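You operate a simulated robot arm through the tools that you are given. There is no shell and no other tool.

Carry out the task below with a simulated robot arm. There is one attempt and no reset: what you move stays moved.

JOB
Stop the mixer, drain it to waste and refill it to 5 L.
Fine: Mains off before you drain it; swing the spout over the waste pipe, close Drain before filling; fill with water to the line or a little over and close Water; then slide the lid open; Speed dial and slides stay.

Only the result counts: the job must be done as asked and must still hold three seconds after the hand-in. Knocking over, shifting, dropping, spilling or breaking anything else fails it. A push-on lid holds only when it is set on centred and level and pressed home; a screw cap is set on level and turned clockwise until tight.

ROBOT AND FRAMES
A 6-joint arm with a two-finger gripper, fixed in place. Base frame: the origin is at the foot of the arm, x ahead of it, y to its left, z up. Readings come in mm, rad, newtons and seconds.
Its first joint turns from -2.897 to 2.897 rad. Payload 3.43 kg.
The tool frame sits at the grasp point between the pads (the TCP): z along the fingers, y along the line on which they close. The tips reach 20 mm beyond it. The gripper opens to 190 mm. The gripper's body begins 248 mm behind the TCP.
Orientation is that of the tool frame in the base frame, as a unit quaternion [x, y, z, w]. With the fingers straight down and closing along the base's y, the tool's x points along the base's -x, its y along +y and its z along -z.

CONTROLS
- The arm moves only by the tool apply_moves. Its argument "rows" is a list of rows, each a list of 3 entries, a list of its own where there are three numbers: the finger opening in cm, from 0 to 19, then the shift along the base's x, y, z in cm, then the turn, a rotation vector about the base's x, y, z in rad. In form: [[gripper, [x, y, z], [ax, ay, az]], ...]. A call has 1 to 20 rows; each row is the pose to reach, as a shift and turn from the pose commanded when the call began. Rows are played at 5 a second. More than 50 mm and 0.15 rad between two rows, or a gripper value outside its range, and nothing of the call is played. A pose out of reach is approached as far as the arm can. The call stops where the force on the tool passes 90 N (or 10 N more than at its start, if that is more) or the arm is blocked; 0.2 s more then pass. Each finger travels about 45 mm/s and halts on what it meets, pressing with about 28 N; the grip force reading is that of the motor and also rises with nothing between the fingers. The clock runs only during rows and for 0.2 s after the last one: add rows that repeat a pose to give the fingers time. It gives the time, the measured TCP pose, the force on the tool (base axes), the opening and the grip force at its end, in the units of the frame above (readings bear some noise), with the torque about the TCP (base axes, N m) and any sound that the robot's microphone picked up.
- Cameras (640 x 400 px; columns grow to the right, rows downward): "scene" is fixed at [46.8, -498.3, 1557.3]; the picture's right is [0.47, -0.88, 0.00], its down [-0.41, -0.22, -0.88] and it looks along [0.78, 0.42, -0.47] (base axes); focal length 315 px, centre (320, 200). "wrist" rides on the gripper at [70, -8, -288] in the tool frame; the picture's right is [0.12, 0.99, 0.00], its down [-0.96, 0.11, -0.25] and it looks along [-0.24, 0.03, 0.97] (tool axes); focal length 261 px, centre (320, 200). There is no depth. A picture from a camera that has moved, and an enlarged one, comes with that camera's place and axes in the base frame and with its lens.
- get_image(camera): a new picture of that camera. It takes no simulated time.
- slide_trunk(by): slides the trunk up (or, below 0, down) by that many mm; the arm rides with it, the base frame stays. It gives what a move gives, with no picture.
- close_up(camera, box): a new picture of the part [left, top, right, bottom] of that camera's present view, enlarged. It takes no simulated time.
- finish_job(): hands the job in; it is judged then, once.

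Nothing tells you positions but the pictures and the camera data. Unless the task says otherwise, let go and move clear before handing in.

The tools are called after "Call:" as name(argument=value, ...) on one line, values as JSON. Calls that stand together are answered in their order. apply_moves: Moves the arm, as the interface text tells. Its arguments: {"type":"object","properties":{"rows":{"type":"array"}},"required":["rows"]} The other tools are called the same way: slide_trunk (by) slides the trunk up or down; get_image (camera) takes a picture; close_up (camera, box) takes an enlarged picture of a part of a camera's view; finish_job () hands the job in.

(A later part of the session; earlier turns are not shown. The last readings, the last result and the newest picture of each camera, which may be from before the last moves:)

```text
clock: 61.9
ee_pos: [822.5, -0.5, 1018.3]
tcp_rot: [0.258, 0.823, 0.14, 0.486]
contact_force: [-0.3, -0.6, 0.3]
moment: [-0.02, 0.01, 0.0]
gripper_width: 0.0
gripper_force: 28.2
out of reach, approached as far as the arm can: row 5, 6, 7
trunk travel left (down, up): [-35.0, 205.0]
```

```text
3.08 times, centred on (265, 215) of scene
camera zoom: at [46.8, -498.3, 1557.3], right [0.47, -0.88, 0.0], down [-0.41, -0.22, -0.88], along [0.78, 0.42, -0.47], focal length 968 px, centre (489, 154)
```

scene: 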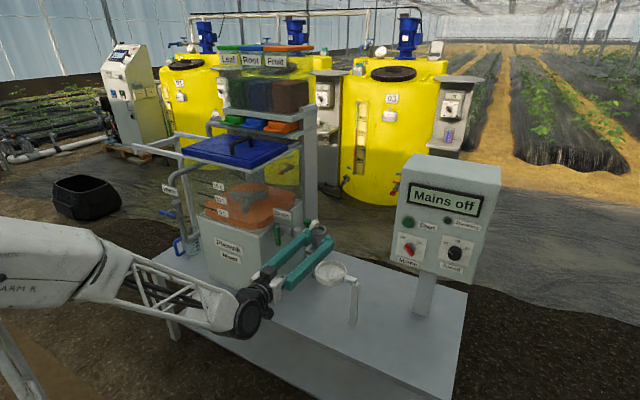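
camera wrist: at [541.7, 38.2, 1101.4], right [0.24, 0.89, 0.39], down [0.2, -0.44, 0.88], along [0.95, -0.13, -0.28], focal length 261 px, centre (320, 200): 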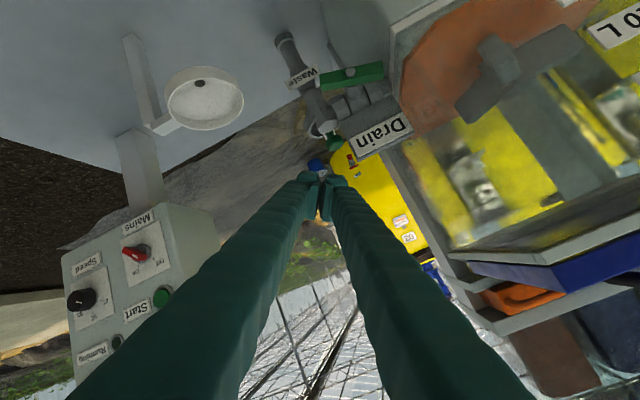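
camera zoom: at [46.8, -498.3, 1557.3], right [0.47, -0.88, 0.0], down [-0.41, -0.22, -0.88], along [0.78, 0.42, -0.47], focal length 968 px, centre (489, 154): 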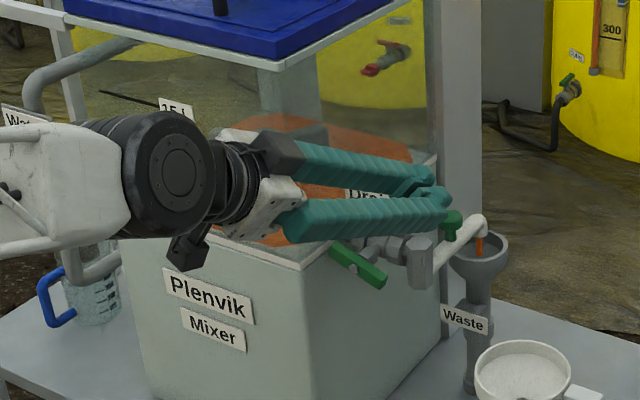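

Draining continues into the funnel. I'll lower to a comfortable pose and wait while watching the level.

Call:
apply_moves(rows=[[0, [0, 0, -2], [0, 0, 0]], [0, [0, 0, -4], [0, 0, 0]], [0, [0, 0, -6], [0, 0, 0]], [0, [0, 0, -6], [0, 0, 0]], [0, [0, 0, -6], [0, 0, 0]], [0, [0, 0, -6], [0, 0, 0]], [0, [0, 0, -6], [0, 0, 0]], [0, [0, 0, -6], [0, 0, 0]], [0, [0, 0, -6], [0, 0, 0]], [0, [0, 0, -6], [0, 0, 0]], [0, [0, 0, -6], [0, 0, 0]], [0, [0, 0, -6], [0, 0, 0]], [0, [0, 0, -6], [0, 0, 0]], [0, [0, 0, -6], [0, 0, 0]], [0, [0, 0, -6], [0, 0, 0]], [0, [0, 0, -6], [0, 0, 0]], [0, [0, 0, -6], [0, 0, 0]], [0, [0, 0, -6], [0, 0, 0]]])

Call:
get_image(camera="scene")

Call:
get_image(camera="wrist")

```text
clock: 65.7
ee_pos: [833.1, -34.1, 1018.0]
tcp_rot: [0.24, 0.807, 0.133, 0.523]
contact_force: [0.1, 0.1, -0.6]
moment: [0.0, -0.03, -0.01]
gripper_width: 0.0
gripper_force: 27.8
out of reach, approached as far as the arm can: row 1, 2, 3
trunk travel left (down, up): [-35.0, 205.0]
```

```text
taken
```

scene: 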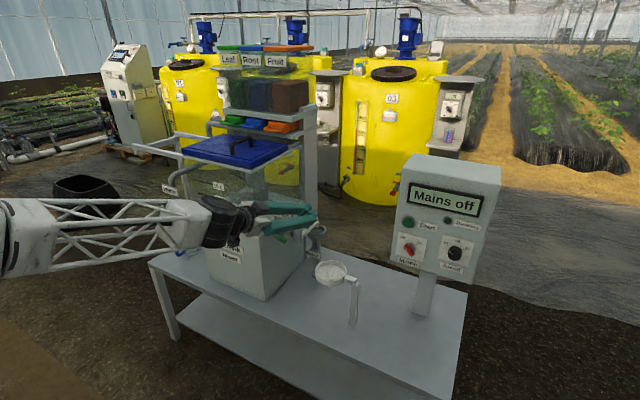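

```text
taken
camera wrist: at [546.8, 7.8, 1079.5], right [0.21, 0.91, 0.37], down [0.13, -0.4, 0.91], along [0.97, -0.14, -0.2], focal length 261 px, centre (320, 200)
```

wrist: 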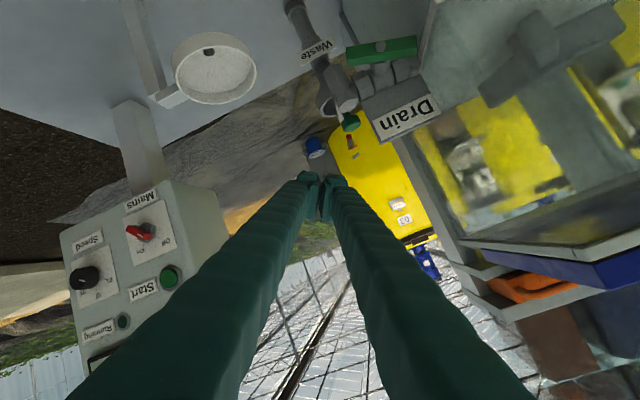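

The level has dropped below the clear section. I'll move back to the reachable area beside the lever and check whether the stream has stopped.

Call:
apply_moves(rows=[[0, [0.1, 2.2, -0.5], [0, 0, 0]], [0, [0.2, 4.4, -1.0], [0, 0, 0]], [0, [0.2, 6.6, -1.5], [0, 0, 0]], [0, [0.2, 6.6, -1.5], [0, 0, 0]], [0, [0.2, 6.6, -1.5], [0, 0, 0]], [0, [0.2, 6.6, -1.5], [0, 0, 0]], [0, [0.2, 6.6, -1.5], [0, 0, 0]], [0, [0.2, 6.6, -1.5], [0, 0, 0]]])

Call:
close_up(camera="scene", box=[180, 150, 350, 280])

Call:
get_image(camera="wrist")

```text
clock: 67.5
ee_pos: [819.5, 42.2, 942.4]
tcp_rot: [0.352, 0.794, 0.212, 0.448]
contact_force: [-0.2, -0.5, 0.8]
moment: [-0.03, 0.13, 0.12]
gripper_width: 0.0
gripper_force: 28.1
out of reach, approached as far as the arm can: row 1, 2, 3, 4
trunk travel left (down, up): [-35.0, 205.0]
```

```text
3.08 times, centred on (265, 215) of scene
camera zoom: at [46.8, -498.3, 1557.3], right [0.47, -0.88, 0.0], down [-0.41, -0.22, -0.88], along [0.78, 0.42, -0.47], focal length 968 px, centre (489, 154)
```

zoom: 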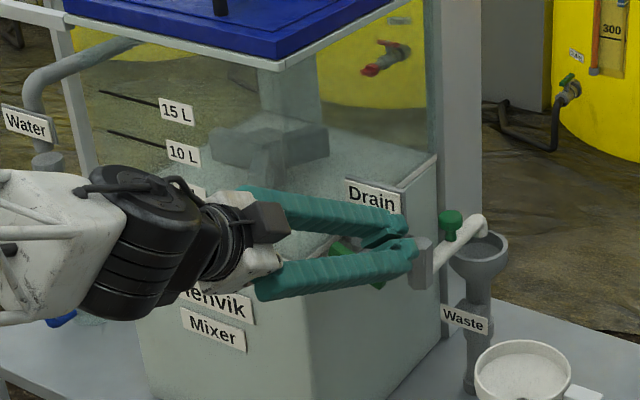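

```text
taken
camera wrist: at [545.9, 83.4, 1044.6], right [0.33, 0.75, 0.58], down [0.17, -0.65, 0.74], along [0.93, -0.14, -0.34], focal length 261 px, centre (320, 200)
```

wrist: 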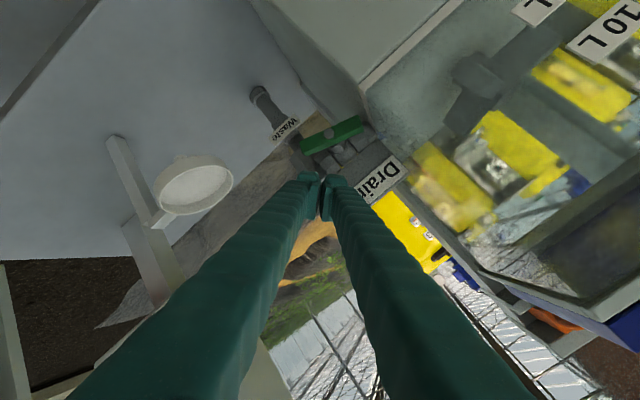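

The stream looks finished. I'll verify that the tank is empty and the spout dry.

Call:
close_up(camera="scene", box=[285, 215, 345, 265])

Call:
close_up(camera="wrist", box=[240, 80, 440, 220])

Call:
close_up(camera="scene", box=[180, 150, 310, 250])

```text
8.00 times, centred on (315, 240) of scene
camera zoom: at [46.8, -498.3, 1557.3], right [0.47, -0.88, 0.0], down [-0.41, -0.22, -0.88], along [0.78, 0.42, -0.47], focal length 2518 px, centre (360, -120)
```

zoom: 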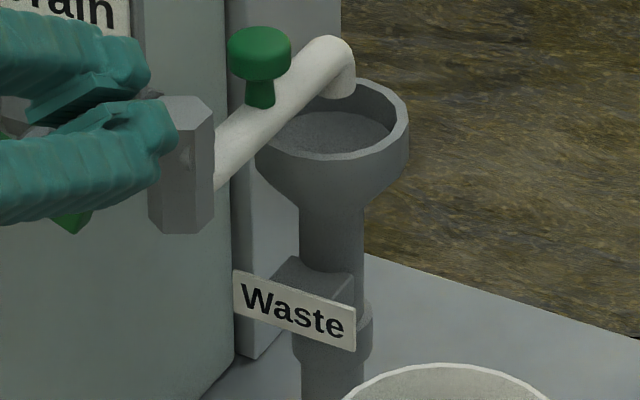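

```text
2.86 times, centred on (340, 150) of wrist
camera zoom: at [545.9, 83.4, 1044.6], right [0.33, 0.75, 0.58], down [0.17, -0.65, 0.74], along [0.93, -0.14, -0.34], focal length 745 px, centre (263, 343)
```

zoom: 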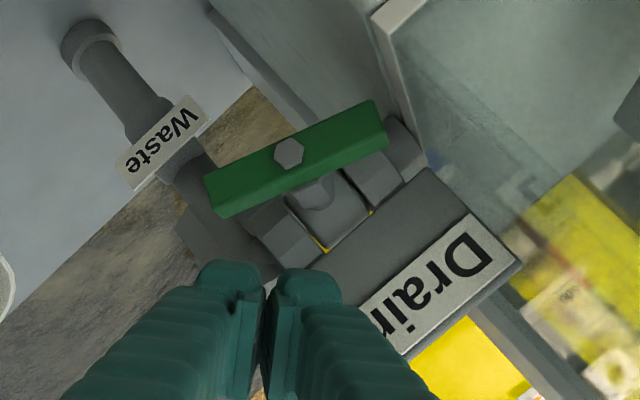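

```text
4.00 times, centred on (245, 200) of scene
camera zoom: at [46.8, -498.3, 1557.3], right [0.47, -0.88, 0.0], down [-0.41, -0.22, -0.88], along [0.78, 0.42, -0.47], focal length 1259 px, centre (620, 200)
```

zoom: 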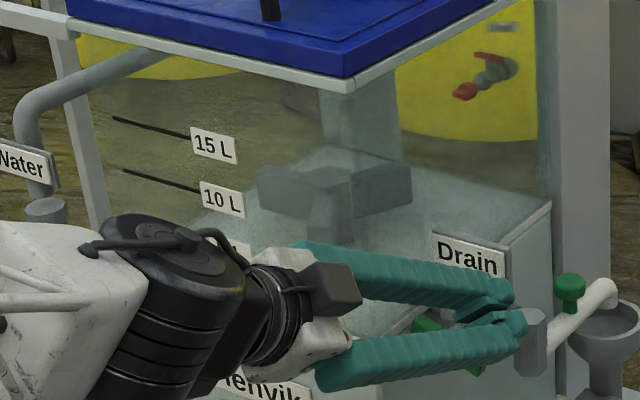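

The tank is empty and the spout has stopped. Now I'll close Drain: first press down on the lever's -y end from above, then push its lower end toward +y until vertical.

Call:
apply_moves(rows=[[0, [0.4, 0.7, 0], [0, 0, 0]], [0, [0.7, 1.4, 0], [0, 0, 0]], [0, [0.7, 1.4, -0.6], [0, 0, 0]], [0, [0.7, 1.4, -0.6], [0, 0, 0]]])

Call:
close_up(camera="wrist", box=[240, 80, 440, 220])

```text
clock: 68.5
ee_pos: [830.8, 57.0, 942.4]
tcp_rot: [0.25, 0.828, 0.154, 0.477]
contact_force: [0.2, -0.8, 0.5]
moment: [0.0, 0.01, 0.03]
gripper_width: 0.1
gripper_force: 27.9
trunk travel left (down, up): [-35.0, 205.0]
```

```text
2.86 times, centred on (340, 150) of wrist
camera zoom: at [549.5, 83.1, 1030.5], right [0.21, 0.89, 0.4], down [0.22, -0.45, 0.87], along [0.95, -0.1, -0.29], focal length 745 px, centre (263, 343)
```

zoom: 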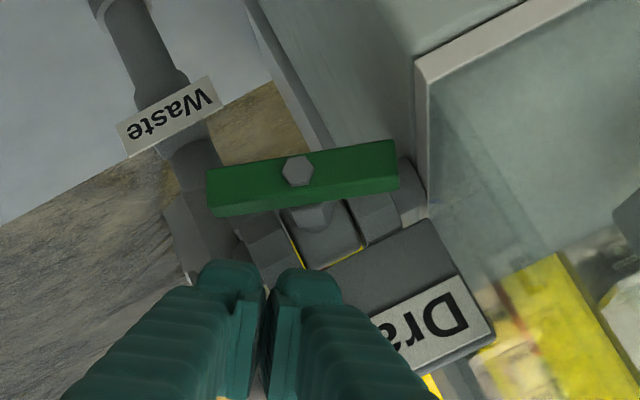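

Call:
apply_moves(rows=[[0, [-0.45, -0.9, 0], [0, 0, 0]], [0, [-0.45, -0.9, -1.0], [0, 0, 0]], [0, [-0.45, -0.9, -2.0], [0, 0, 0]], [0, [-0.45, -0.9, -2.8], [0, 0, 0]], [0, [-0.45, -0.9, -3.6], [0, 0, 0]], [0, [-0.45, -0.9, -4.4], [0, 0, 0]], [0, [-0.45, -0.9, -5.2], [0, 0, 0]], [0, [-0.45, -0.9, -5.2], [0, 0, 0]]])

Call:
close_up(camera="wrist", box=[240, 80, 440, 220])

Call:
close_up(camera="scene", box=[230, 190, 350, 280])

```text
clock: 70.3
ee_pos: [814.3, 49.7, 881.7]
tcp_rot: [0.254, 0.839, 0.142, 0.459]
contact_force: [-0.6, 1.1, 0.3]
moment: [-0.02, 0.02, 0.03]
gripper_width: 0.0
gripper_force: 28.0
out of reach, approached as far as the arm can: row 7, 8
trunk travel left (down, up): [-35.0, 205.0]
```

```text
2.86 times, centred on (340, 150) of wrist
camera zoom: at [539.4, 81.1, 983.1], right [0.24, 0.89, 0.38], down [0.26, -0.44, 0.86], along [0.94, -0.11, -0.34], focal length 745 px, centre (263, 343)
```

zoom: 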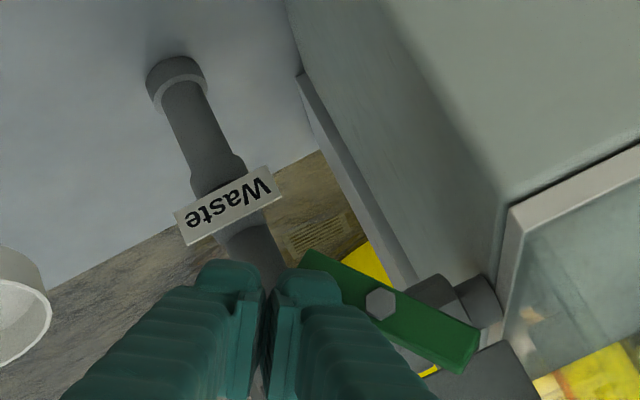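

```text
4.44 times, centred on (290, 235) of scene
camera zoom: at [46.8, -498.3, 1557.3], right [0.47, -0.88, 0.0], down [-0.41, -0.22, -0.88], along [0.78, 0.42, -0.47], focal length 1399 px, centre (453, 44)
```

zoom: 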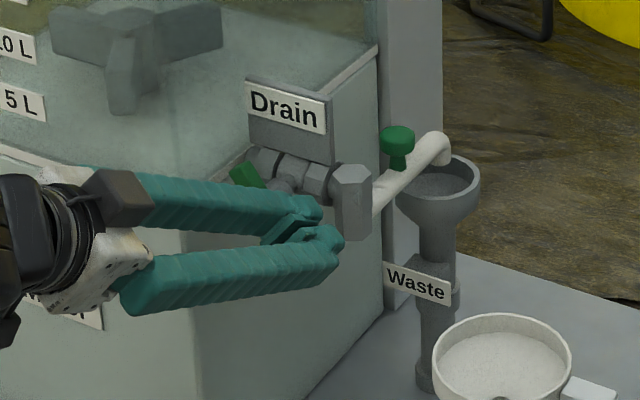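

The lever is back to about 35°. Now I'll push its lower end toward +y in small steps.

Call:
apply_moves(rows=[[0, [-0.6, 0.3, -0.7], [0, 0, 0]], [0, [-0.6, 0.6, -0.8], [0, 0, 0]], [0, [-0.6, 0.9, -0.8], [0, 0, 0]], [0, [-0.6, 0.9, -0.8], [0, 0, 0]]])

Call:
close_up(camera="wrist", box=[240, 80, 440, 220])

Call:
close_up(camera="scene", box=[230, 190, 350, 280])

```text
clock: 71.3
ee_pos: [808.2, 56.3, 871.4]
tcp_rot: [0.255, 0.841, 0.14, 0.456]
contact_force: [-0.5, 0.6, -0.2]
moment: [0.03, 0.01, -0.02]
gripper_width: 0.3
gripper_force: 28.0
out of reach, approached as far as the arm can: row 1, 2, 3
trunk travel left (down, up): [-35.0, 205.0]
```

```text
2.86 times, centred on (340, 150) of wrist
camera zoom: at [532.8, 87.8, 975.4], right [0.24, 0.89, 0.38], down [0.26, -0.44, 0.86], along [0.93, -0.11, -0.34], focal length 745 px, centre (263, 343)
```

zoom: 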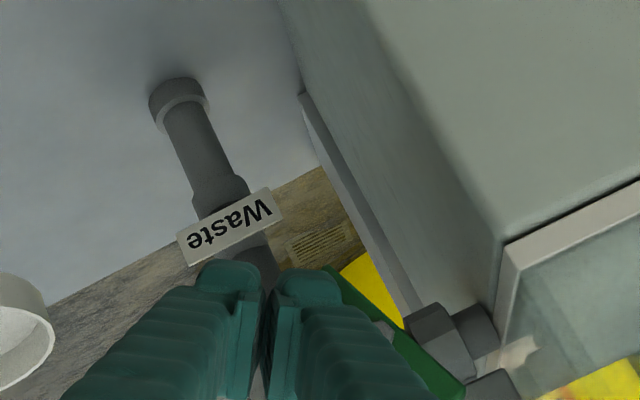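

```text
4.44 times, centred on (290, 235) of scene
camera zoom: at [46.8, -498.3, 1557.3], right [0.47, -0.88, 0.0], down [-0.41, -0.22, -0.88], along [0.78, 0.42, -0.47], focal length 1399 px, centre (453, 44)
```

zoom: 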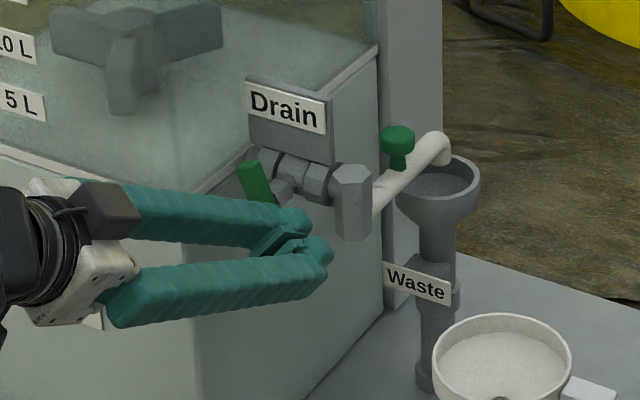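

The wrist pitch is at its limit, so the tip retracted slightly. I'll back off a bit, pitch down a few degrees more, move the tip forward again, and then continue the push.

Call:
apply_moves(rows=[[0, [-1.0, -0.6, -0.9], [0, 0.05, 0]], [0, [-0.8, -1.2, -0.9], [0, 0.1, 0]], [0, [0.0, -1.5, -0.8], [0, 0.12, 0]], [0, [0.3, -1.5, -0.8], [0, 0.12, 0]], [0, [0.3, -1.5, -0.8], [0, 0.12, 0]]])

Call:
close_up(camera="wrist", box=[240, 80, 440, 220])

Call:
close_up(camera="scene", box=[230, 190, 350, 280])

```text
clock: 72.5
ee_pos: [825.7, 37.0, 878.9]
tcp_rot: [0.206, 0.867, 0.112, 0.44]
contact_force: [-0.4, 0.4, 0.3]
moment: [-0.07, -0.13, -0.11]
gripper_width: 0.0
gripper_force: 28.3
out of reach, approached as far as the arm can: row 2, 3, 4
trunk travel left (down, up): [-35.0, 205.0]
```

```text
2.86 times, centred on (340, 150) of wrist
camera zoom: at [554.0, 59.3, 993.8], right [0.2, 0.94, 0.29], down [0.34, -0.34, 0.88], along [0.92, -0.08, -0.38], focal length 745 px, centre (263, 343)
```

zoom: 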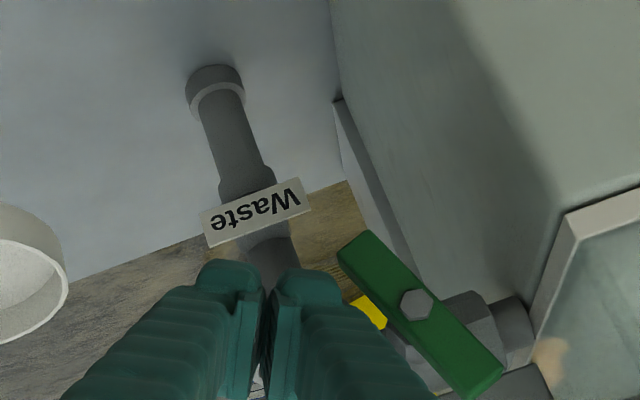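

```text
4.44 times, centred on (290, 235) of scene
camera zoom: at [46.8, -498.3, 1557.3], right [0.47, -0.88, 0.0], down [-0.41, -0.22, -0.88], along [0.78, 0.42, -0.47], focal length 1399 px, centre (453, 44)
```

zoom: 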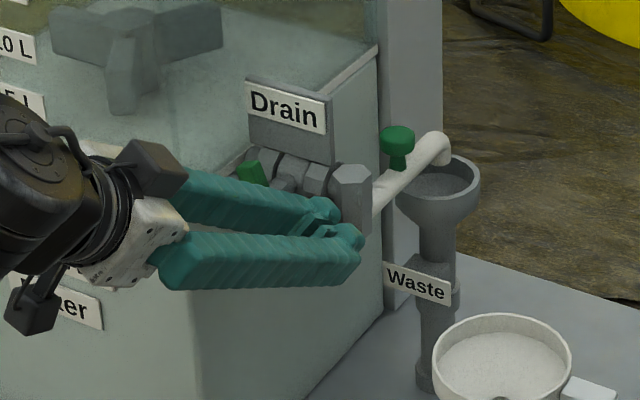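

The lever is at about 24° and the tip sits beside its lower end. I'll continue pushing toward +y.

Call:
apply_moves(rows=[[0, [0, 0.6, 0], [0, 0, 0]], [0, [0, 1.2, 0], [0, 0, 0]], [0, [0, 1.7, 0], [0, 0, 0]], [0, [0, 1.7, 0], [0, 0, 0]]])

Call:
close_up(camera="wrist", box=[240, 80, 440, 220])

Call:
close_up(camera="scene", box=[230, 190, 350, 280])

```text
clock: 73.5
ee_pos: [821.9, 53.7, 874.3]
tcp_rot: [0.26, 0.856, 0.137, 0.426]
contact_force: [-2.5, -43.1, -7.6]
moment: [-0.19, 0.05, -0.13]
gripper_width: 0.2
gripper_force: 28.5
trunk travel left (down, up): [-35.0, 205.0]
```

```text
2.86 times, centred on (340, 150) of wrist
camera zoom: at [554.4, 82.6, 995.8], right [0.26, 0.89, 0.37], down [0.32, -0.45, 0.83], along [0.91, -0.1, -0.41], focal length 745 px, centre (263, 343)
```

zoom: 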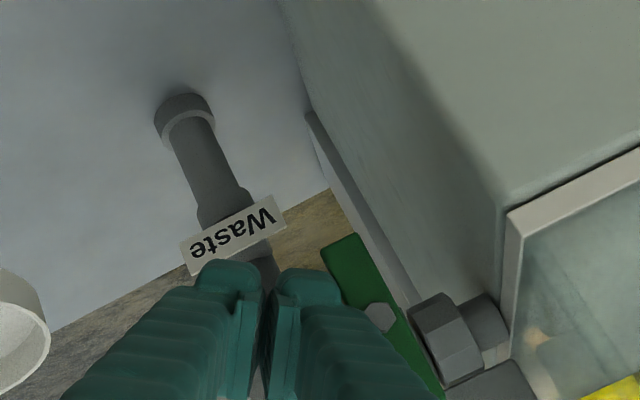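

```text
4.44 times, centred on (290, 235) of scene
camera zoom: at [46.8, -498.3, 1557.3], right [0.47, -0.88, 0.0], down [-0.41, -0.22, -0.88], along [0.78, 0.42, -0.47], focal length 1399 px, centre (453, 44)
```

zoom: 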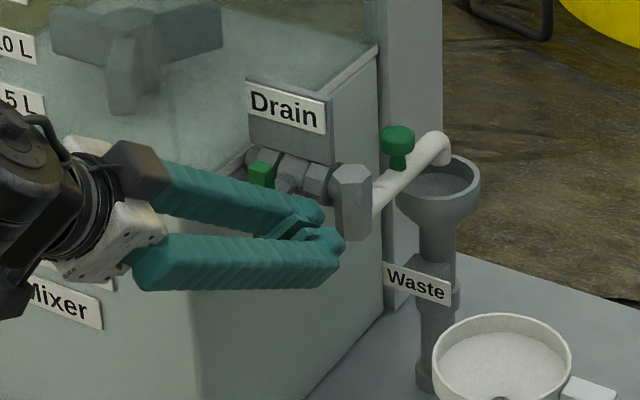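

Drain is closed: the lever is vertical and hard against its stop (43 N). I'll back off and verify it from the scene camera.

Call:
apply_moves(rows=[[0, [0, -0.8, 0], [0, 0, 0]], [0, [0, -1.8, 0.3], [0, 0.03, 0]], [0, [0, -3.0, 1.0], [0, 0.08, 0]], [0, [0, -4.2, 2.5], [0, 0.15, 0]], [0, [0, -5.4, 4.5], [0, 0.25, 0]], [0, [0, -6.5, 6.5], [0, 0.35, 0]]])

Call:
close_up(camera="scene", box=[230, 190, 350, 280])

Call:
get_image(camera="wrist")

```text
clock: 74.9
ee_pos: [821.8, -6.4, 939.6]
tcp_rot: [0.278, 0.917, 0.092, 0.271]
contact_force: [-0.8, 0.1, -0.1]
moment: [-0.04, 0.01, -0.03]
gripper_width: 0.0
gripper_force: 27.9
out of reach, approached as far as the arm can: row 2
trunk travel left (down, up): [-35.0, 205.0]
```

```text
4.44 times, centred on (290, 235) of scene
camera zoom: at [46.8, -498.3, 1557.3], right [0.47, -0.88, 0.0], down [-0.41, -0.22, -0.88], along [0.78, 0.42, -0.47], focal length 1399 px, centre (453, 44)
```

zoom: 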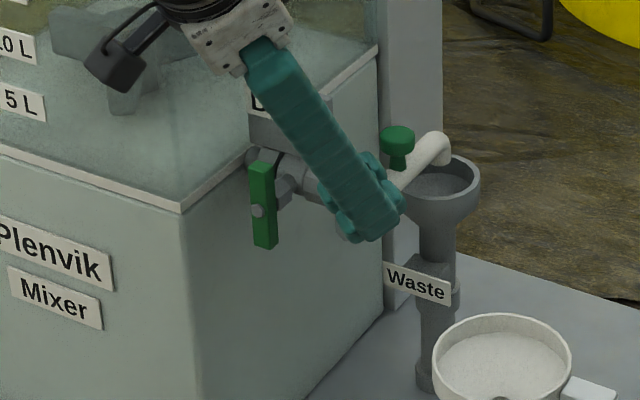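

```text
taken
camera wrist: at [611.4, 20.9, 1145.4], right [0.37, 0.89, 0.26], down [0.59, -0.45, 0.67], along [0.72, -0.1, -0.69], focal length 261 px, centre (320, 200)
```

wrist: 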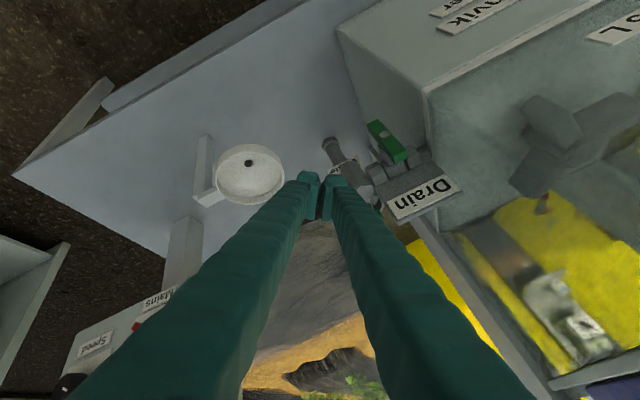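

Drain is vertical and closed. Now the Water valve: its blue lever is at about (757, 617, 875), on the far +y side. I'll raise the trunk again and carry the hand across in front of the tank to look at it.

Call:
slide_trunk(by=140)

Call:
apply_moves(rows=[[0, [-4, 0, 1], [-0.013, 0.039, 0.04]], [0, [-8, 0, 2], [-0.025, 0.073, 0.074]], [0, [-12, 1, 3], [-0.038, 0.112, 0.114]], [0, [-15, 4, 4], [-0.051, 0.151, 0.154]], [0, [-16.5, 8, 5.5], [-0.062, 0.184, 0.189]], [0, [-17.5, 12, 7], [-0.076, 0.223, 0.229]], [0, [-18.5, 16, 8.5], [-0.089, 0.262, 0.269]], [0, [-19.2, 20, 10], [-0.1, 0.296, 0.303]], [0, [-20, 24, 11.5], [-0.113, 0.335, 0.343]], [0, [-20.6, 28, 13], [-0.127, 0.374, 0.383]], [0, [-21.2, 32, 14.5], [-0.142, 0.419, 0.429]], [0, [-21.7, 36, 15.5], [-0.157, 0.463, 0.475]], [0, [-22, 39.5, 16.5], [-0.174, 0.513, 0.526]], [0, [-22.1, 42.6, 17], [-0.189, 0.558, 0.572]], [0, [-22.1, 42.6, 17], [-0.189, 0.558, 0.572]]])

Call:
get_image(camera="wrist")

Call:
get_image(camera="scene")

```text
clock: 76.6
ee_pos: [821.8, -7.3, 1080.0]
tcp_rot: [0.278, 0.917, 0.092, 0.271]
contact_force: [-0.2, 0.5, -0.7]
moment: [0.02, -0.04, -0.03]
gripper_width: 0.2
gripper_force: 28.0
trunk travel left (down, up): [-175.0, 65.0]
```

```text
clock: 79.8
ee_pos: [601.4, 421.9, 1248.7]
tcp_rot: [0.0, 1.0, 0.0, 0.001]
contact_force: [0.3, 0.8, 0.1]
moment: [-0.1, 0.01, 0.01]
gripper_width: 0.0
gripper_force: 28.1
trunk travel left (down, up): [-175.0, 65.0]
```

```text
taken
camera wrist: at [531.0, 413.2, 1535.3], right [-0.12, 0.99, 0.0], down [0.96, 0.12, 0.25], along [0.25, 0.03, -0.97], focal length 261 px, centre (320, 200)
```

wrist: 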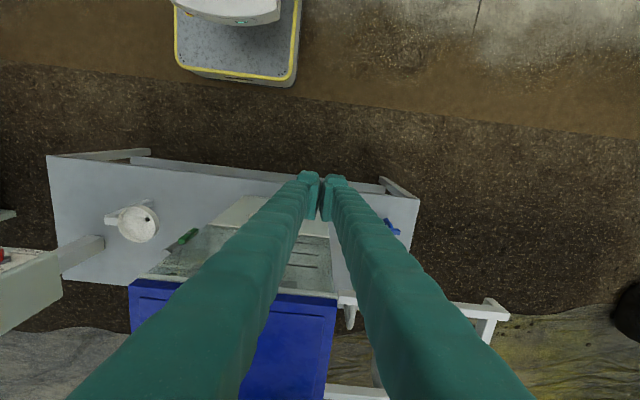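

```text
taken
```

scene: 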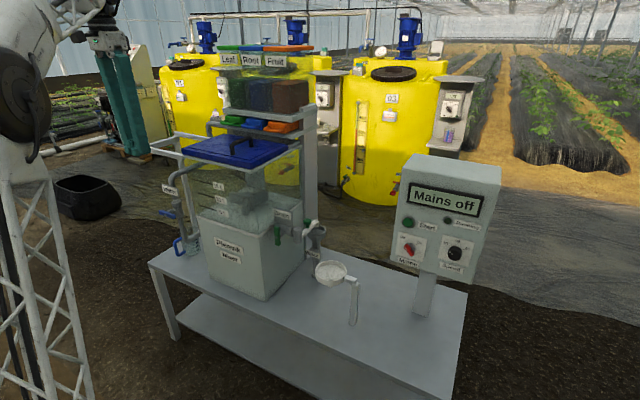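

Call:
close_up(camera="scene", box=[145, 165, 245, 265])

Call:
close_up(camera="scene", box=[120, 120, 240, 220])

Call:
close_up(camera="wrist", box=[320, 160, 520, 380])

```text
4.00 times, centred on (195, 215) of scene
camera zoom: at [46.8, -498.3, 1557.3], right [0.47, -0.88, 0.0], down [-0.41, -0.22, -0.88], along [0.78, 0.42, -0.47], focal length 1259 px, centre (820, 140)
```

zoom: 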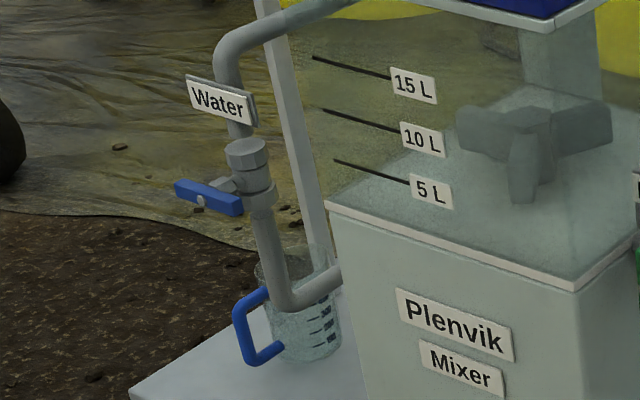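

```text
4.00 times, centred on (180, 170) of scene
camera zoom: at [46.8, -498.3, 1557.3], right [0.47, -0.88, 0.0], down [-0.41, -0.22, -0.88], along [0.78, 0.42, -0.47], focal length 1259 px, centre (880, 320)
```

zoom: 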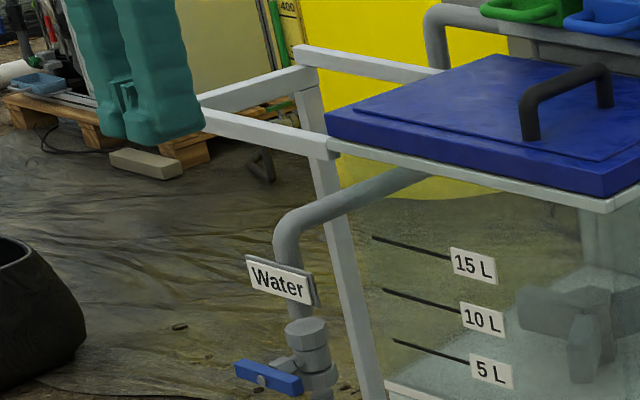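

```text
1.82 times, centred on (420, 270) of wrist
camera zoom: at [531.0, 413.2, 1535.3], right [-0.12, 0.99, 0.0], down [0.96, 0.12, 0.25], along [0.25, 0.03, -0.97], focal length 474 px, centre (138, 73)
```

zoom: 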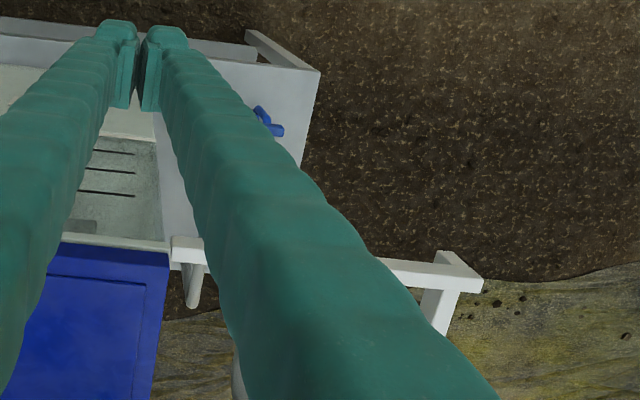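

The Water lever lies horizontally across its vertical pipe, so it is closed. The lid rail overhead rules out a vertical approach. I'll tilt the tool toward it along the radial direction, with the fingers open for a clear view.

Call:
apply_moves(rows=[[4, [0.2, 1.0, -3.2], [0.069, -0.085, 0]], [8, [0.5, 2.0, -6.3], [0.137, -0.17, 0]], [12, [0.7, 3.0, -9.4], [0.206, -0.254, 0]], [16, [1.0, 4.0, -12.5], [0.275, -0.339, 0]], [19, [1.2, 5.0, -15.6], [0.343, -0.424, 0]], [19, [1.4, 6.0, -18.7], [0.412, -0.509, 0]], [19, [1.7, 7.0, -21.8], [0.48, -0.593, 0]], [19, [1.9, 7.8, -24.9], [0.549, -0.678, 0]], [19, [1.9, 7.8, -24.9], [0.549, -0.678, 0]], [19, [1.9, 7.8, -24.9], [0.549, -0.678, 0]]])

Call:
get_image(camera="wrist")

Call:
get_image(camera="scene")

```text
clock: 82.0
ee_pos: [619.6, 498.4, 1000.4]
tcp_rot: [0.0, 0.906, 0.266, 0.329]
contact_force: [0.3, -0.3, -0.4]
moment: [0.01, 0.02, 0.0]
gripper_width: 189.8
gripper_force: 0.3
trunk travel left (down, up): [-175.0, 65.0]
```

```text
taken
camera wrist: at [395.7, 364.0, 1137.1], right [-0.27, 0.87, 0.41], down [0.59, -0.19, 0.79], along [0.76, 0.45, -0.46], focal length 261 px, centre (320, 200)
```

wrist: 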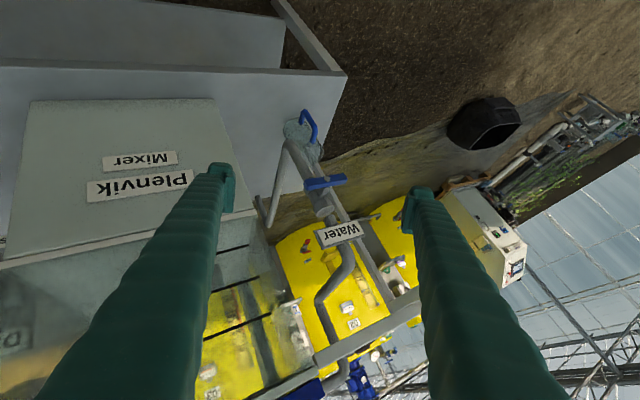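

```text
taken
```

scene: 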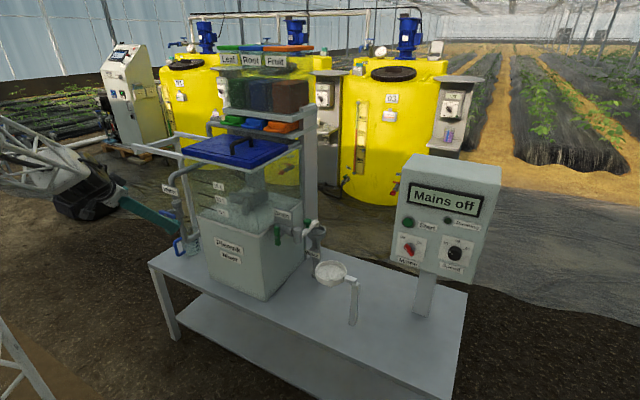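

Call:
close_up(camera="wrist", box=[250, 90, 400, 260])

Call:
close_up(camera="scene", box=[145, 165, 245, 265])

```text
2.35 times, centred on (325, 175) of wrist
camera zoom: at [395.7, 364.0, 1137.1], right [-0.27, 0.87, 0.41], down [0.59, -0.19, 0.79], along [0.76, 0.45, -0.46], focal length 613 px, centre (308, 259)
```

zoom: 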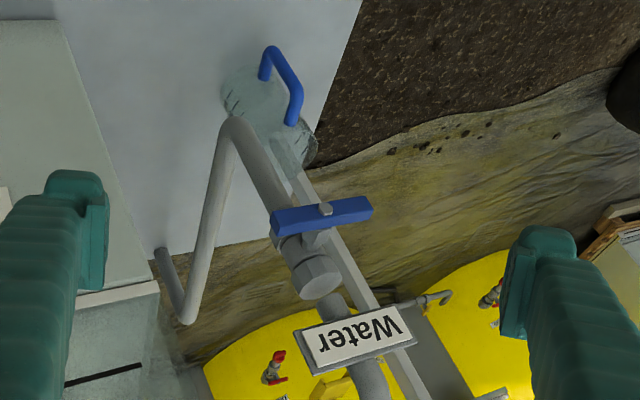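

```text
4.00 times, centred on (195, 215) of scene
camera zoom: at [46.8, -498.3, 1557.3], right [0.47, -0.88, 0.0], down [-0.41, -0.22, -0.88], along [0.78, 0.42, -0.47], focal length 1259 px, centre (820, 140)
```

zoom: 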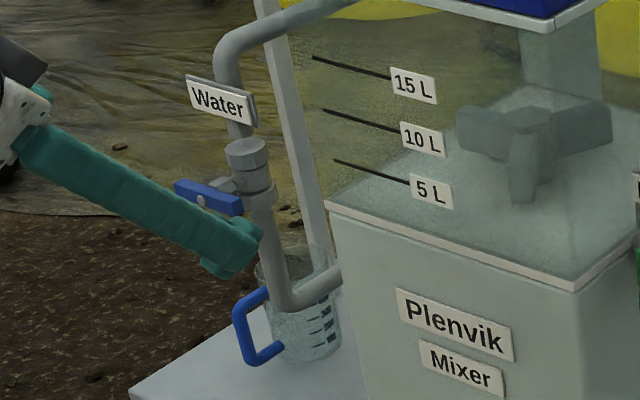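

I have a good fix: the Water lever pivot is at about (748, 602, 886), spanning y 558–650. Counter-clockwise opened the drain, so I'll press this lever's +y end down. First I'll close the fingers and hover above that end.

Call:
apply_moves(rows=[[16, [1.0, 1.0, -0.3], [0, 0, 0]], [13, [2.0, 2.0, -0.6], [0, 0, 0]], [10, [3.0, 3.1, -0.9], [0, 0, 0]], [7, [4.0, 4.2, -1.3], [0, 0, 0]], [5, [5.0, 5.3, -1.7], [0, 0, 0]], [3, [6.0, 6.4, -2.1], [0, 0, 0]], [1, [7.0, 7.5, -2.5], [0, 0, 0]], [0, [8.2, 8.6, -2.9], [0, 0, 0]], [0, [9.4, 9.8, -3.3], [0, 0, 0]], [0, [10.6, 11.1, -3.7], [0, 0, 0]], [0, [11.8, 12.4, -4.1], [0, 0, 0]], [0, [13.0, 13.8, -4.5], [0, 0, 0]], [0, [13.0, 13.8, -4.5], [0, 0, 0]]])

Call:
get_image(camera="wrist")

Call:
close_up(camera="scene", box=[145, 165, 245, 265])

Call:
close_up(camera="wrist", box=[230, 90, 390, 220])

```text
clock: 84.8
ee_pos: [749.3, 635.3, 955.4]
tcp_rot: [0.0, 0.906, 0.266, 0.328]
contact_force: [-0.7, -0.7, -0.2]
moment: [0.02, 0.03, -0.02]
gripper_width: 0.1
gripper_force: 28.0
trunk travel left (down, up): [-175.0, 65.0]
```

```text
taken
camera wrist: at [525.3, 502.1, 1093.1], right [-0.27, 0.87, 0.41], down [0.59, -0.19, 0.79], along [0.76, 0.45, -0.46], focal length 261 px, centre (320, 200)
```

wrist: 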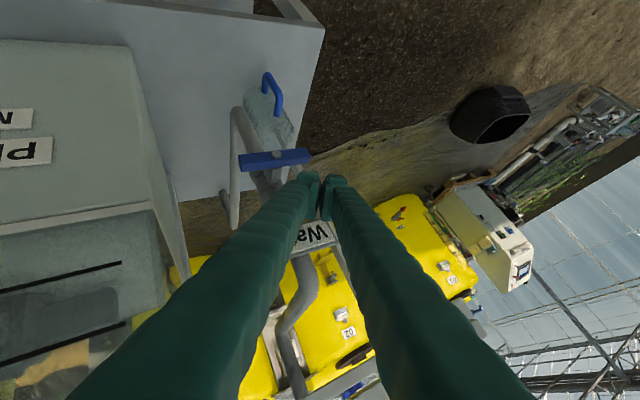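

```text
4.00 times, centred on (195, 215) of scene
camera zoom: at [46.8, -498.3, 1557.3], right [0.47, -0.88, 0.0], down [-0.41, -0.22, -0.88], along [0.78, 0.42, -0.47], focal length 1259 px, centre (820, 140)
```

zoom: 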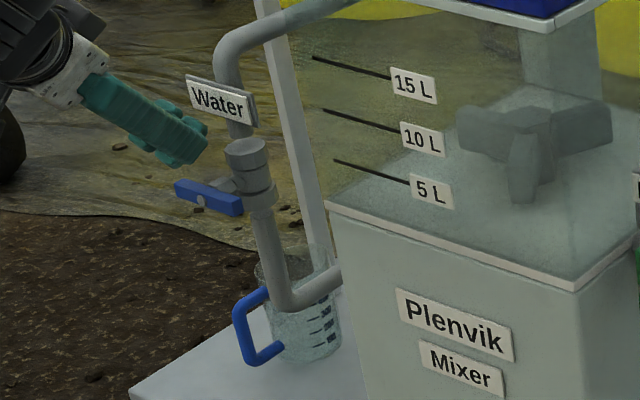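

```text
3.08 times, centred on (310, 155) of wrist
camera zoom: at [525.3, 502.1, 1093.1], right [-0.27, 0.87, 0.41], down [0.59, -0.19, 0.79], along [0.76, 0.45, -0.46], focal length 802 px, centre (351, 338)
```

zoom: 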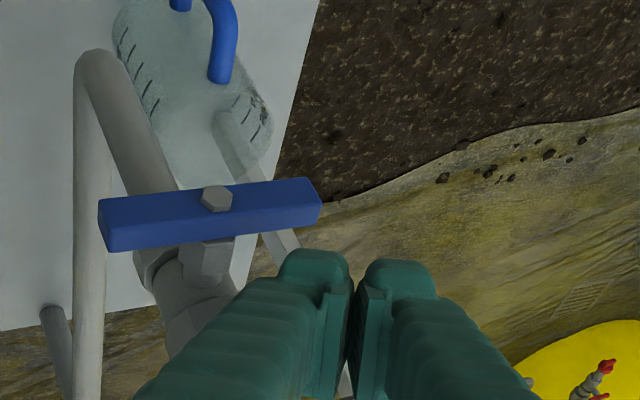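

The tip is right above the +y end of the lever. I'll press down gently, a bit at a time.

Call:
apply_moves(rows=[[0, [0.5, 0, -1.2], [0, 0, 0]], [0, [0.5, 0, -2.4], [0, 0, 0]], [0, [0.5, 0, -3.2], [0, 0, 0]], [0, [0.5, 0, -3.8], [0, 0, 0]]])

Call:
close_up(camera="wrist", box=[230, 90, 390, 220])

Call:
close_up(camera="scene", box=[145, 165, 305, 265])

```text
clock: 85.8
ee_pos: [753.3, 635.2, 918.1]
tcp_rot: [0.001, 0.906, 0.267, 0.33]
contact_force: [0.0, 0.5, 9.5]
moment: [-0.21, 0.03, 0.0]
gripper_width: 0.0
gripper_force: 27.4
trunk travel left (down, up): [-175.0, 65.0]
```

```text
3.08 times, centred on (310, 155) of wrist
camera zoom: at [530.6, 501.7, 1056.8], right [-0.27, 0.87, 0.41], down [0.59, -0.19, 0.79], along [0.77, 0.45, -0.46], focal length 802 px, centre (351, 338)
```

zoom: 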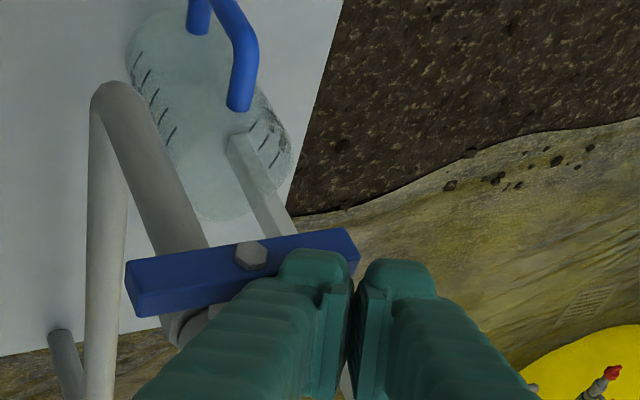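

```text
4.00 times, centred on (225, 215) of scene
camera zoom: at [46.8, -498.3, 1557.3], right [0.47, -0.88, 0.0], down [-0.41, -0.22, -0.88], along [0.78, 0.42, -0.47], focal length 1259 px, centre (700, 140)
```

zoom: 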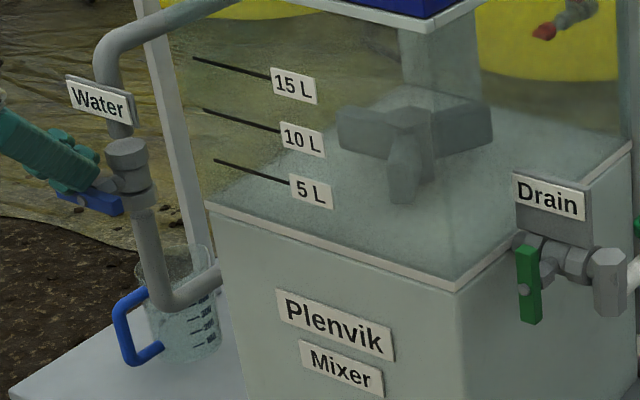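

Contact made (9.5 N) and the lever has begun to move. I'll press further in small steps and look.

Call:
apply_moves(rows=[[0, [0, 0, -0.5], [0, 0, 0]], [0, [0, 0, -0.9], [0, 0, 0]]])

Call:
close_up(camera="wrist", box=[230, 90, 390, 220])

Call:
close_up(camera="scene", box=[145, 165, 305, 265])

```text
clock: 86.4
ee_pos: [751.7, 639.9, 909.8]
tcp_rot: [-0.002, 0.906, 0.268, 0.328]
contact_force: [1.2, 39.7, 23.6]
moment: [0.62, 0.06, 0.13]
gripper_width: 0.0
gripper_force: 27.7
trunk travel left (down, up): [-175.0, 65.0]
```

```text
3.08 times, centred on (310, 155) of wrist
camera zoom: at [527.4, 504.2, 1047.4], right [-0.27, 0.87, 0.41], down [0.59, -0.19, 0.79], along [0.76, 0.45, -0.46], focal length 802 px, centre (351, 338)
```

zoom: 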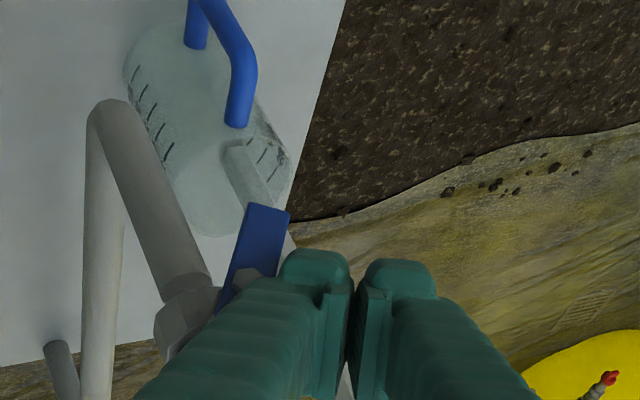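

```text
4.00 times, centred on (225, 215) of scene
camera zoom: at [46.8, -498.3, 1557.3], right [0.47, -0.88, 0.0], down [-0.41, -0.22, -0.88], along [0.78, 0.42, -0.47], focal length 1259 px, centre (700, 140)
```

zoom: 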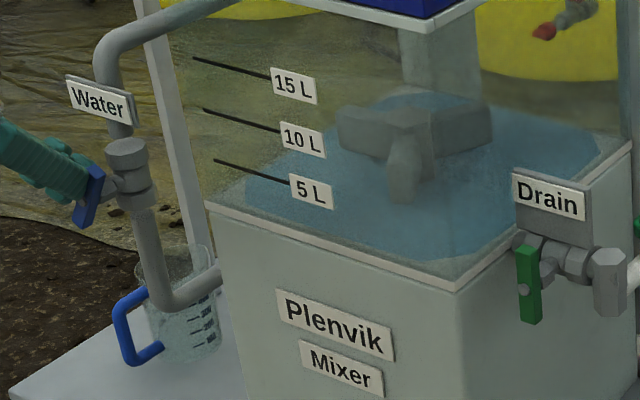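

The lever swung open quickly and water is already rising. I'll check the level before the next step, since time only runs while I move.

Call:
close_up(camera="scene", box=[190, 185, 310, 265])

Call:
close_up(camera="scene", box=[155, 195, 195, 230])

Call:
get_image(camera="wrist")

```text
5.00 times, centred on (250, 225) of scene
camera zoom: at [46.8, -498.3, 1557.3], right [0.47, -0.88, 0.0], down [-0.41, -0.22, -0.88], along [0.78, 0.42, -0.47], focal length 1574 px, centre (670, 75)
```

zoom: 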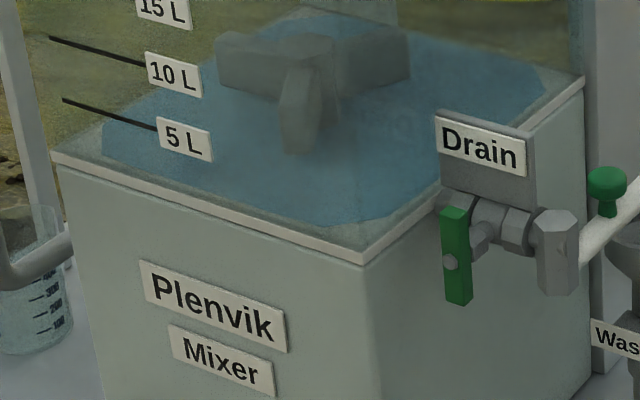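

```text
11.43 times, centred on (175, 212) of scene
camera zoom: at [46.8, -498.3, 1557.3], right [0.47, -0.88, 0.0], down [-0.41, -0.22, -0.88], along [0.78, 0.42, -0.47], focal length 3597 px, centre (1977, 57)
```

zoom: 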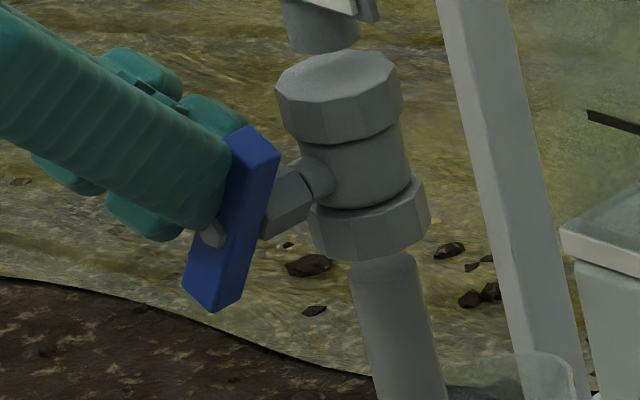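

```text
taken
camera wrist: at [527.4, 504.2, 1047.4], right [-0.27, 0.87, 0.41], down [0.59, -0.19, 0.79], along [0.76, 0.45, -0.46], focal length 261 px, centre (320, 200)
```

wrist: 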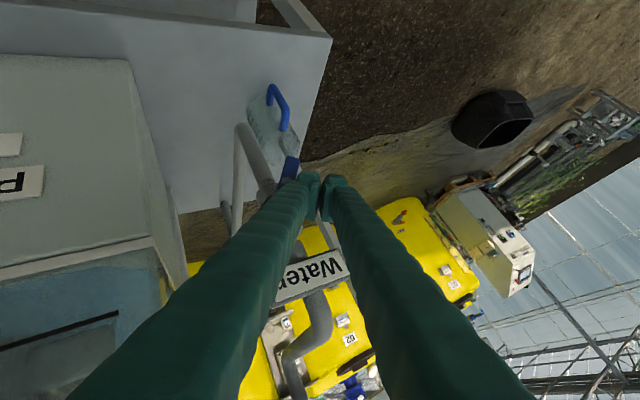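

Comparing with the 5 L and 10 L marks, the floor is about at the rim, so only a little water is in so far. I'll withdraw the finger to a ready-to-close position beside the lever's upper half. The valve stays open meanwhile.

Call:
apply_moves(rows=[[0, [-0.3, 1.0, 1.5], [0, 0, 0]], [0, [-0.9, 0.5, 3.6], [0, 0, 0]]])

Call:
close_up(camera="scene", box=[190, 185, 310, 265])

Call:
close_up(camera="scene", box=[155, 195, 195, 230])

Call:
close_up(camera="wrist", box=[230, 90, 390, 220])

```text
clock: 87.0
ee_pos: [744.9, 641.8, 942.6]
tcp_rot: [-0.002, 0.907, 0.264, 0.329]
contact_force: [0.1, 0.0, -0.8]
moment: [-0.04, -0.04, -0.03]
gripper_width: 0.0
gripper_force: 28.1
trunk travel left (down, up): [-175.0, 65.0]
```

```text
5.00 times, centred on (250, 225) of scene
camera zoom: at [46.8, -498.3, 1557.3], right [0.47, -0.88, 0.0], down [-0.41, -0.22, -0.88], along [0.78, 0.42, -0.47], focal length 1574 px, centre (670, 75)
```

zoom: 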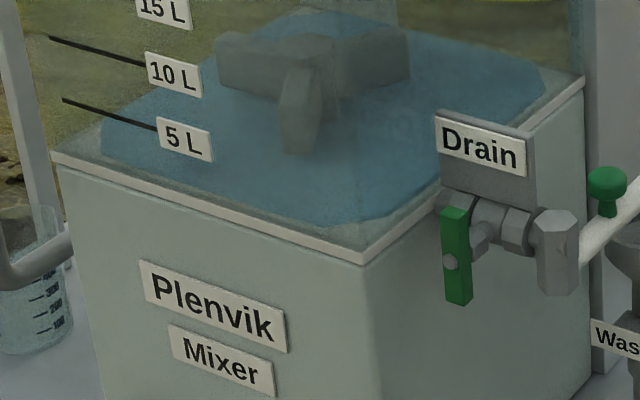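

```text
11.43 times, centred on (175, 212) of scene
camera zoom: at [46.8, -498.3, 1557.3], right [0.47, -0.88, 0.0], down [-0.41, -0.22, -0.88], along [0.78, 0.42, -0.47], focal length 3597 px, centre (1977, 57)
```

zoom: 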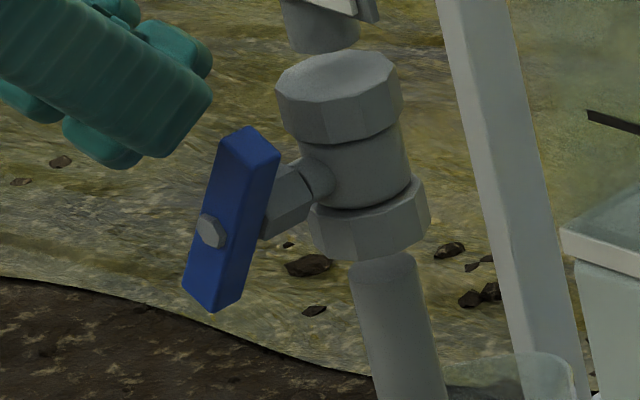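

```text
3.08 times, centred on (310, 155) of wrist
camera zoom: at [520.6, 507.9, 1081.3], right [-0.27, 0.87, 0.4], down [0.59, -0.18, 0.79], along [0.76, 0.45, -0.46], focal length 802 px, centre (351, 338)
```

zoom: 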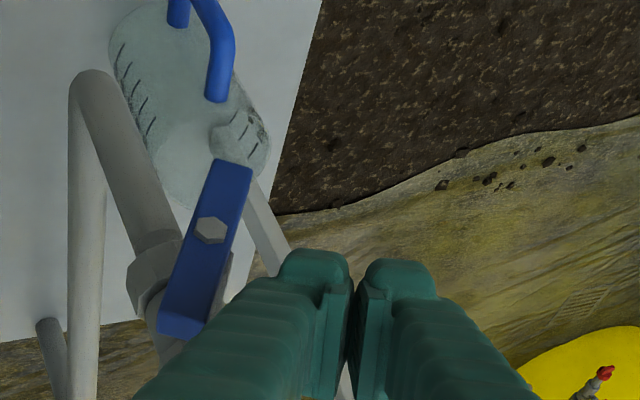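

The flow is modest, so I have good control. I'll wait in short steps and watch the level.

Call:
apply_moves(rows=[[0, [0, 0, 0], [0, 0, 0]], [0, [0, 0, 0], [0, 0, 0]], [0, [0, 0, 0], [0, 0, 0]], [0, [0, 0, 0], [0, 0, 0]], [0, [0, 0, 0], [0, 0, 0]]])

Call:
close_up(camera="scene", box=[190, 185, 310, 265])

```text
clock: 88.2
ee_pos: [746.0, 639.8, 945.2]
tcp_rot: [0.001, 0.906, 0.265, 0.329]
contact_force: [-1.4, -0.5, 0.0]
moment: [0.01, -0.02, 0.03]
gripper_width: 0.0
gripper_force: 28.3
trunk travel left (down, up): [-175.0, 65.0]
```

```text
5.00 times, centred on (250, 225) of scene
camera zoom: at [46.8, -498.3, 1557.3], right [0.47, -0.88, 0.0], down [-0.41, -0.22, -0.88], along [0.78, 0.42, -0.47], focal length 1574 px, centre (670, 75)
```

zoom: 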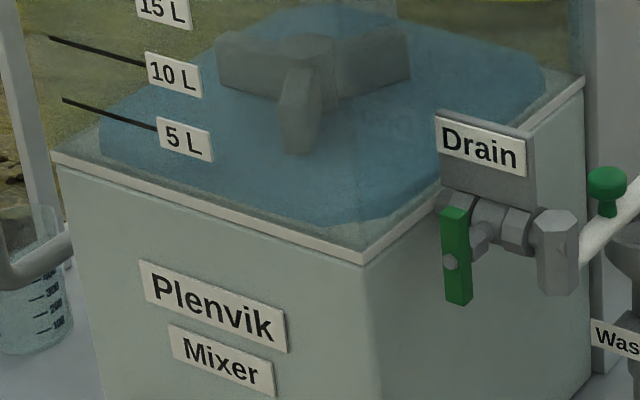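

Call:
close_up(camera="scene", box=[195, 195, 265, 240])

Call:
close_up(camera="scene", box=[265, 180, 315, 240])

```text
8.89 times, centred on (230, 218) of scene
camera zoom: at [46.8, -498.3, 1557.3], right [0.47, -0.88, 0.0], down [-0.41, -0.22, -0.88], along [0.78, 0.42, -0.47], focal length 2798 px, centre (1120, 44)
```

zoom: 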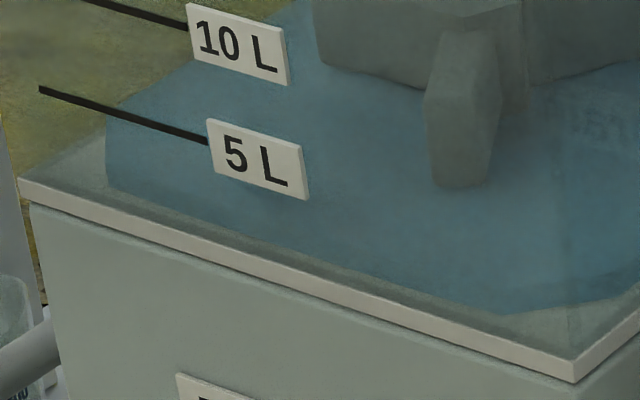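

```text
6.67 times, centred on (290, 210) of scene
camera zoom: at [46.8, -498.3, 1557.3], right [0.47, -0.88, 0.0], down [-0.41, -0.22, -0.88], along [0.78, 0.42, -0.47], focal length 2098 px, centre (520, 133)
```

zoom: 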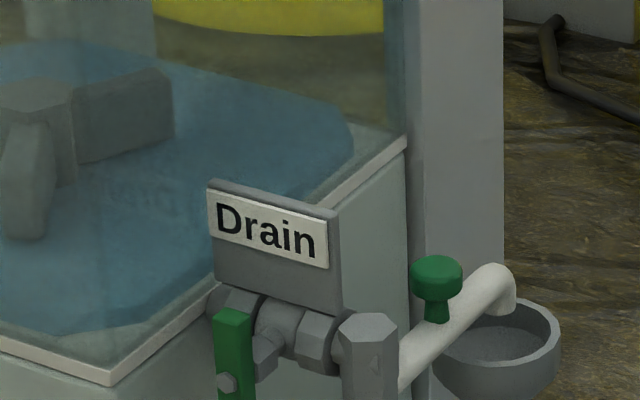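

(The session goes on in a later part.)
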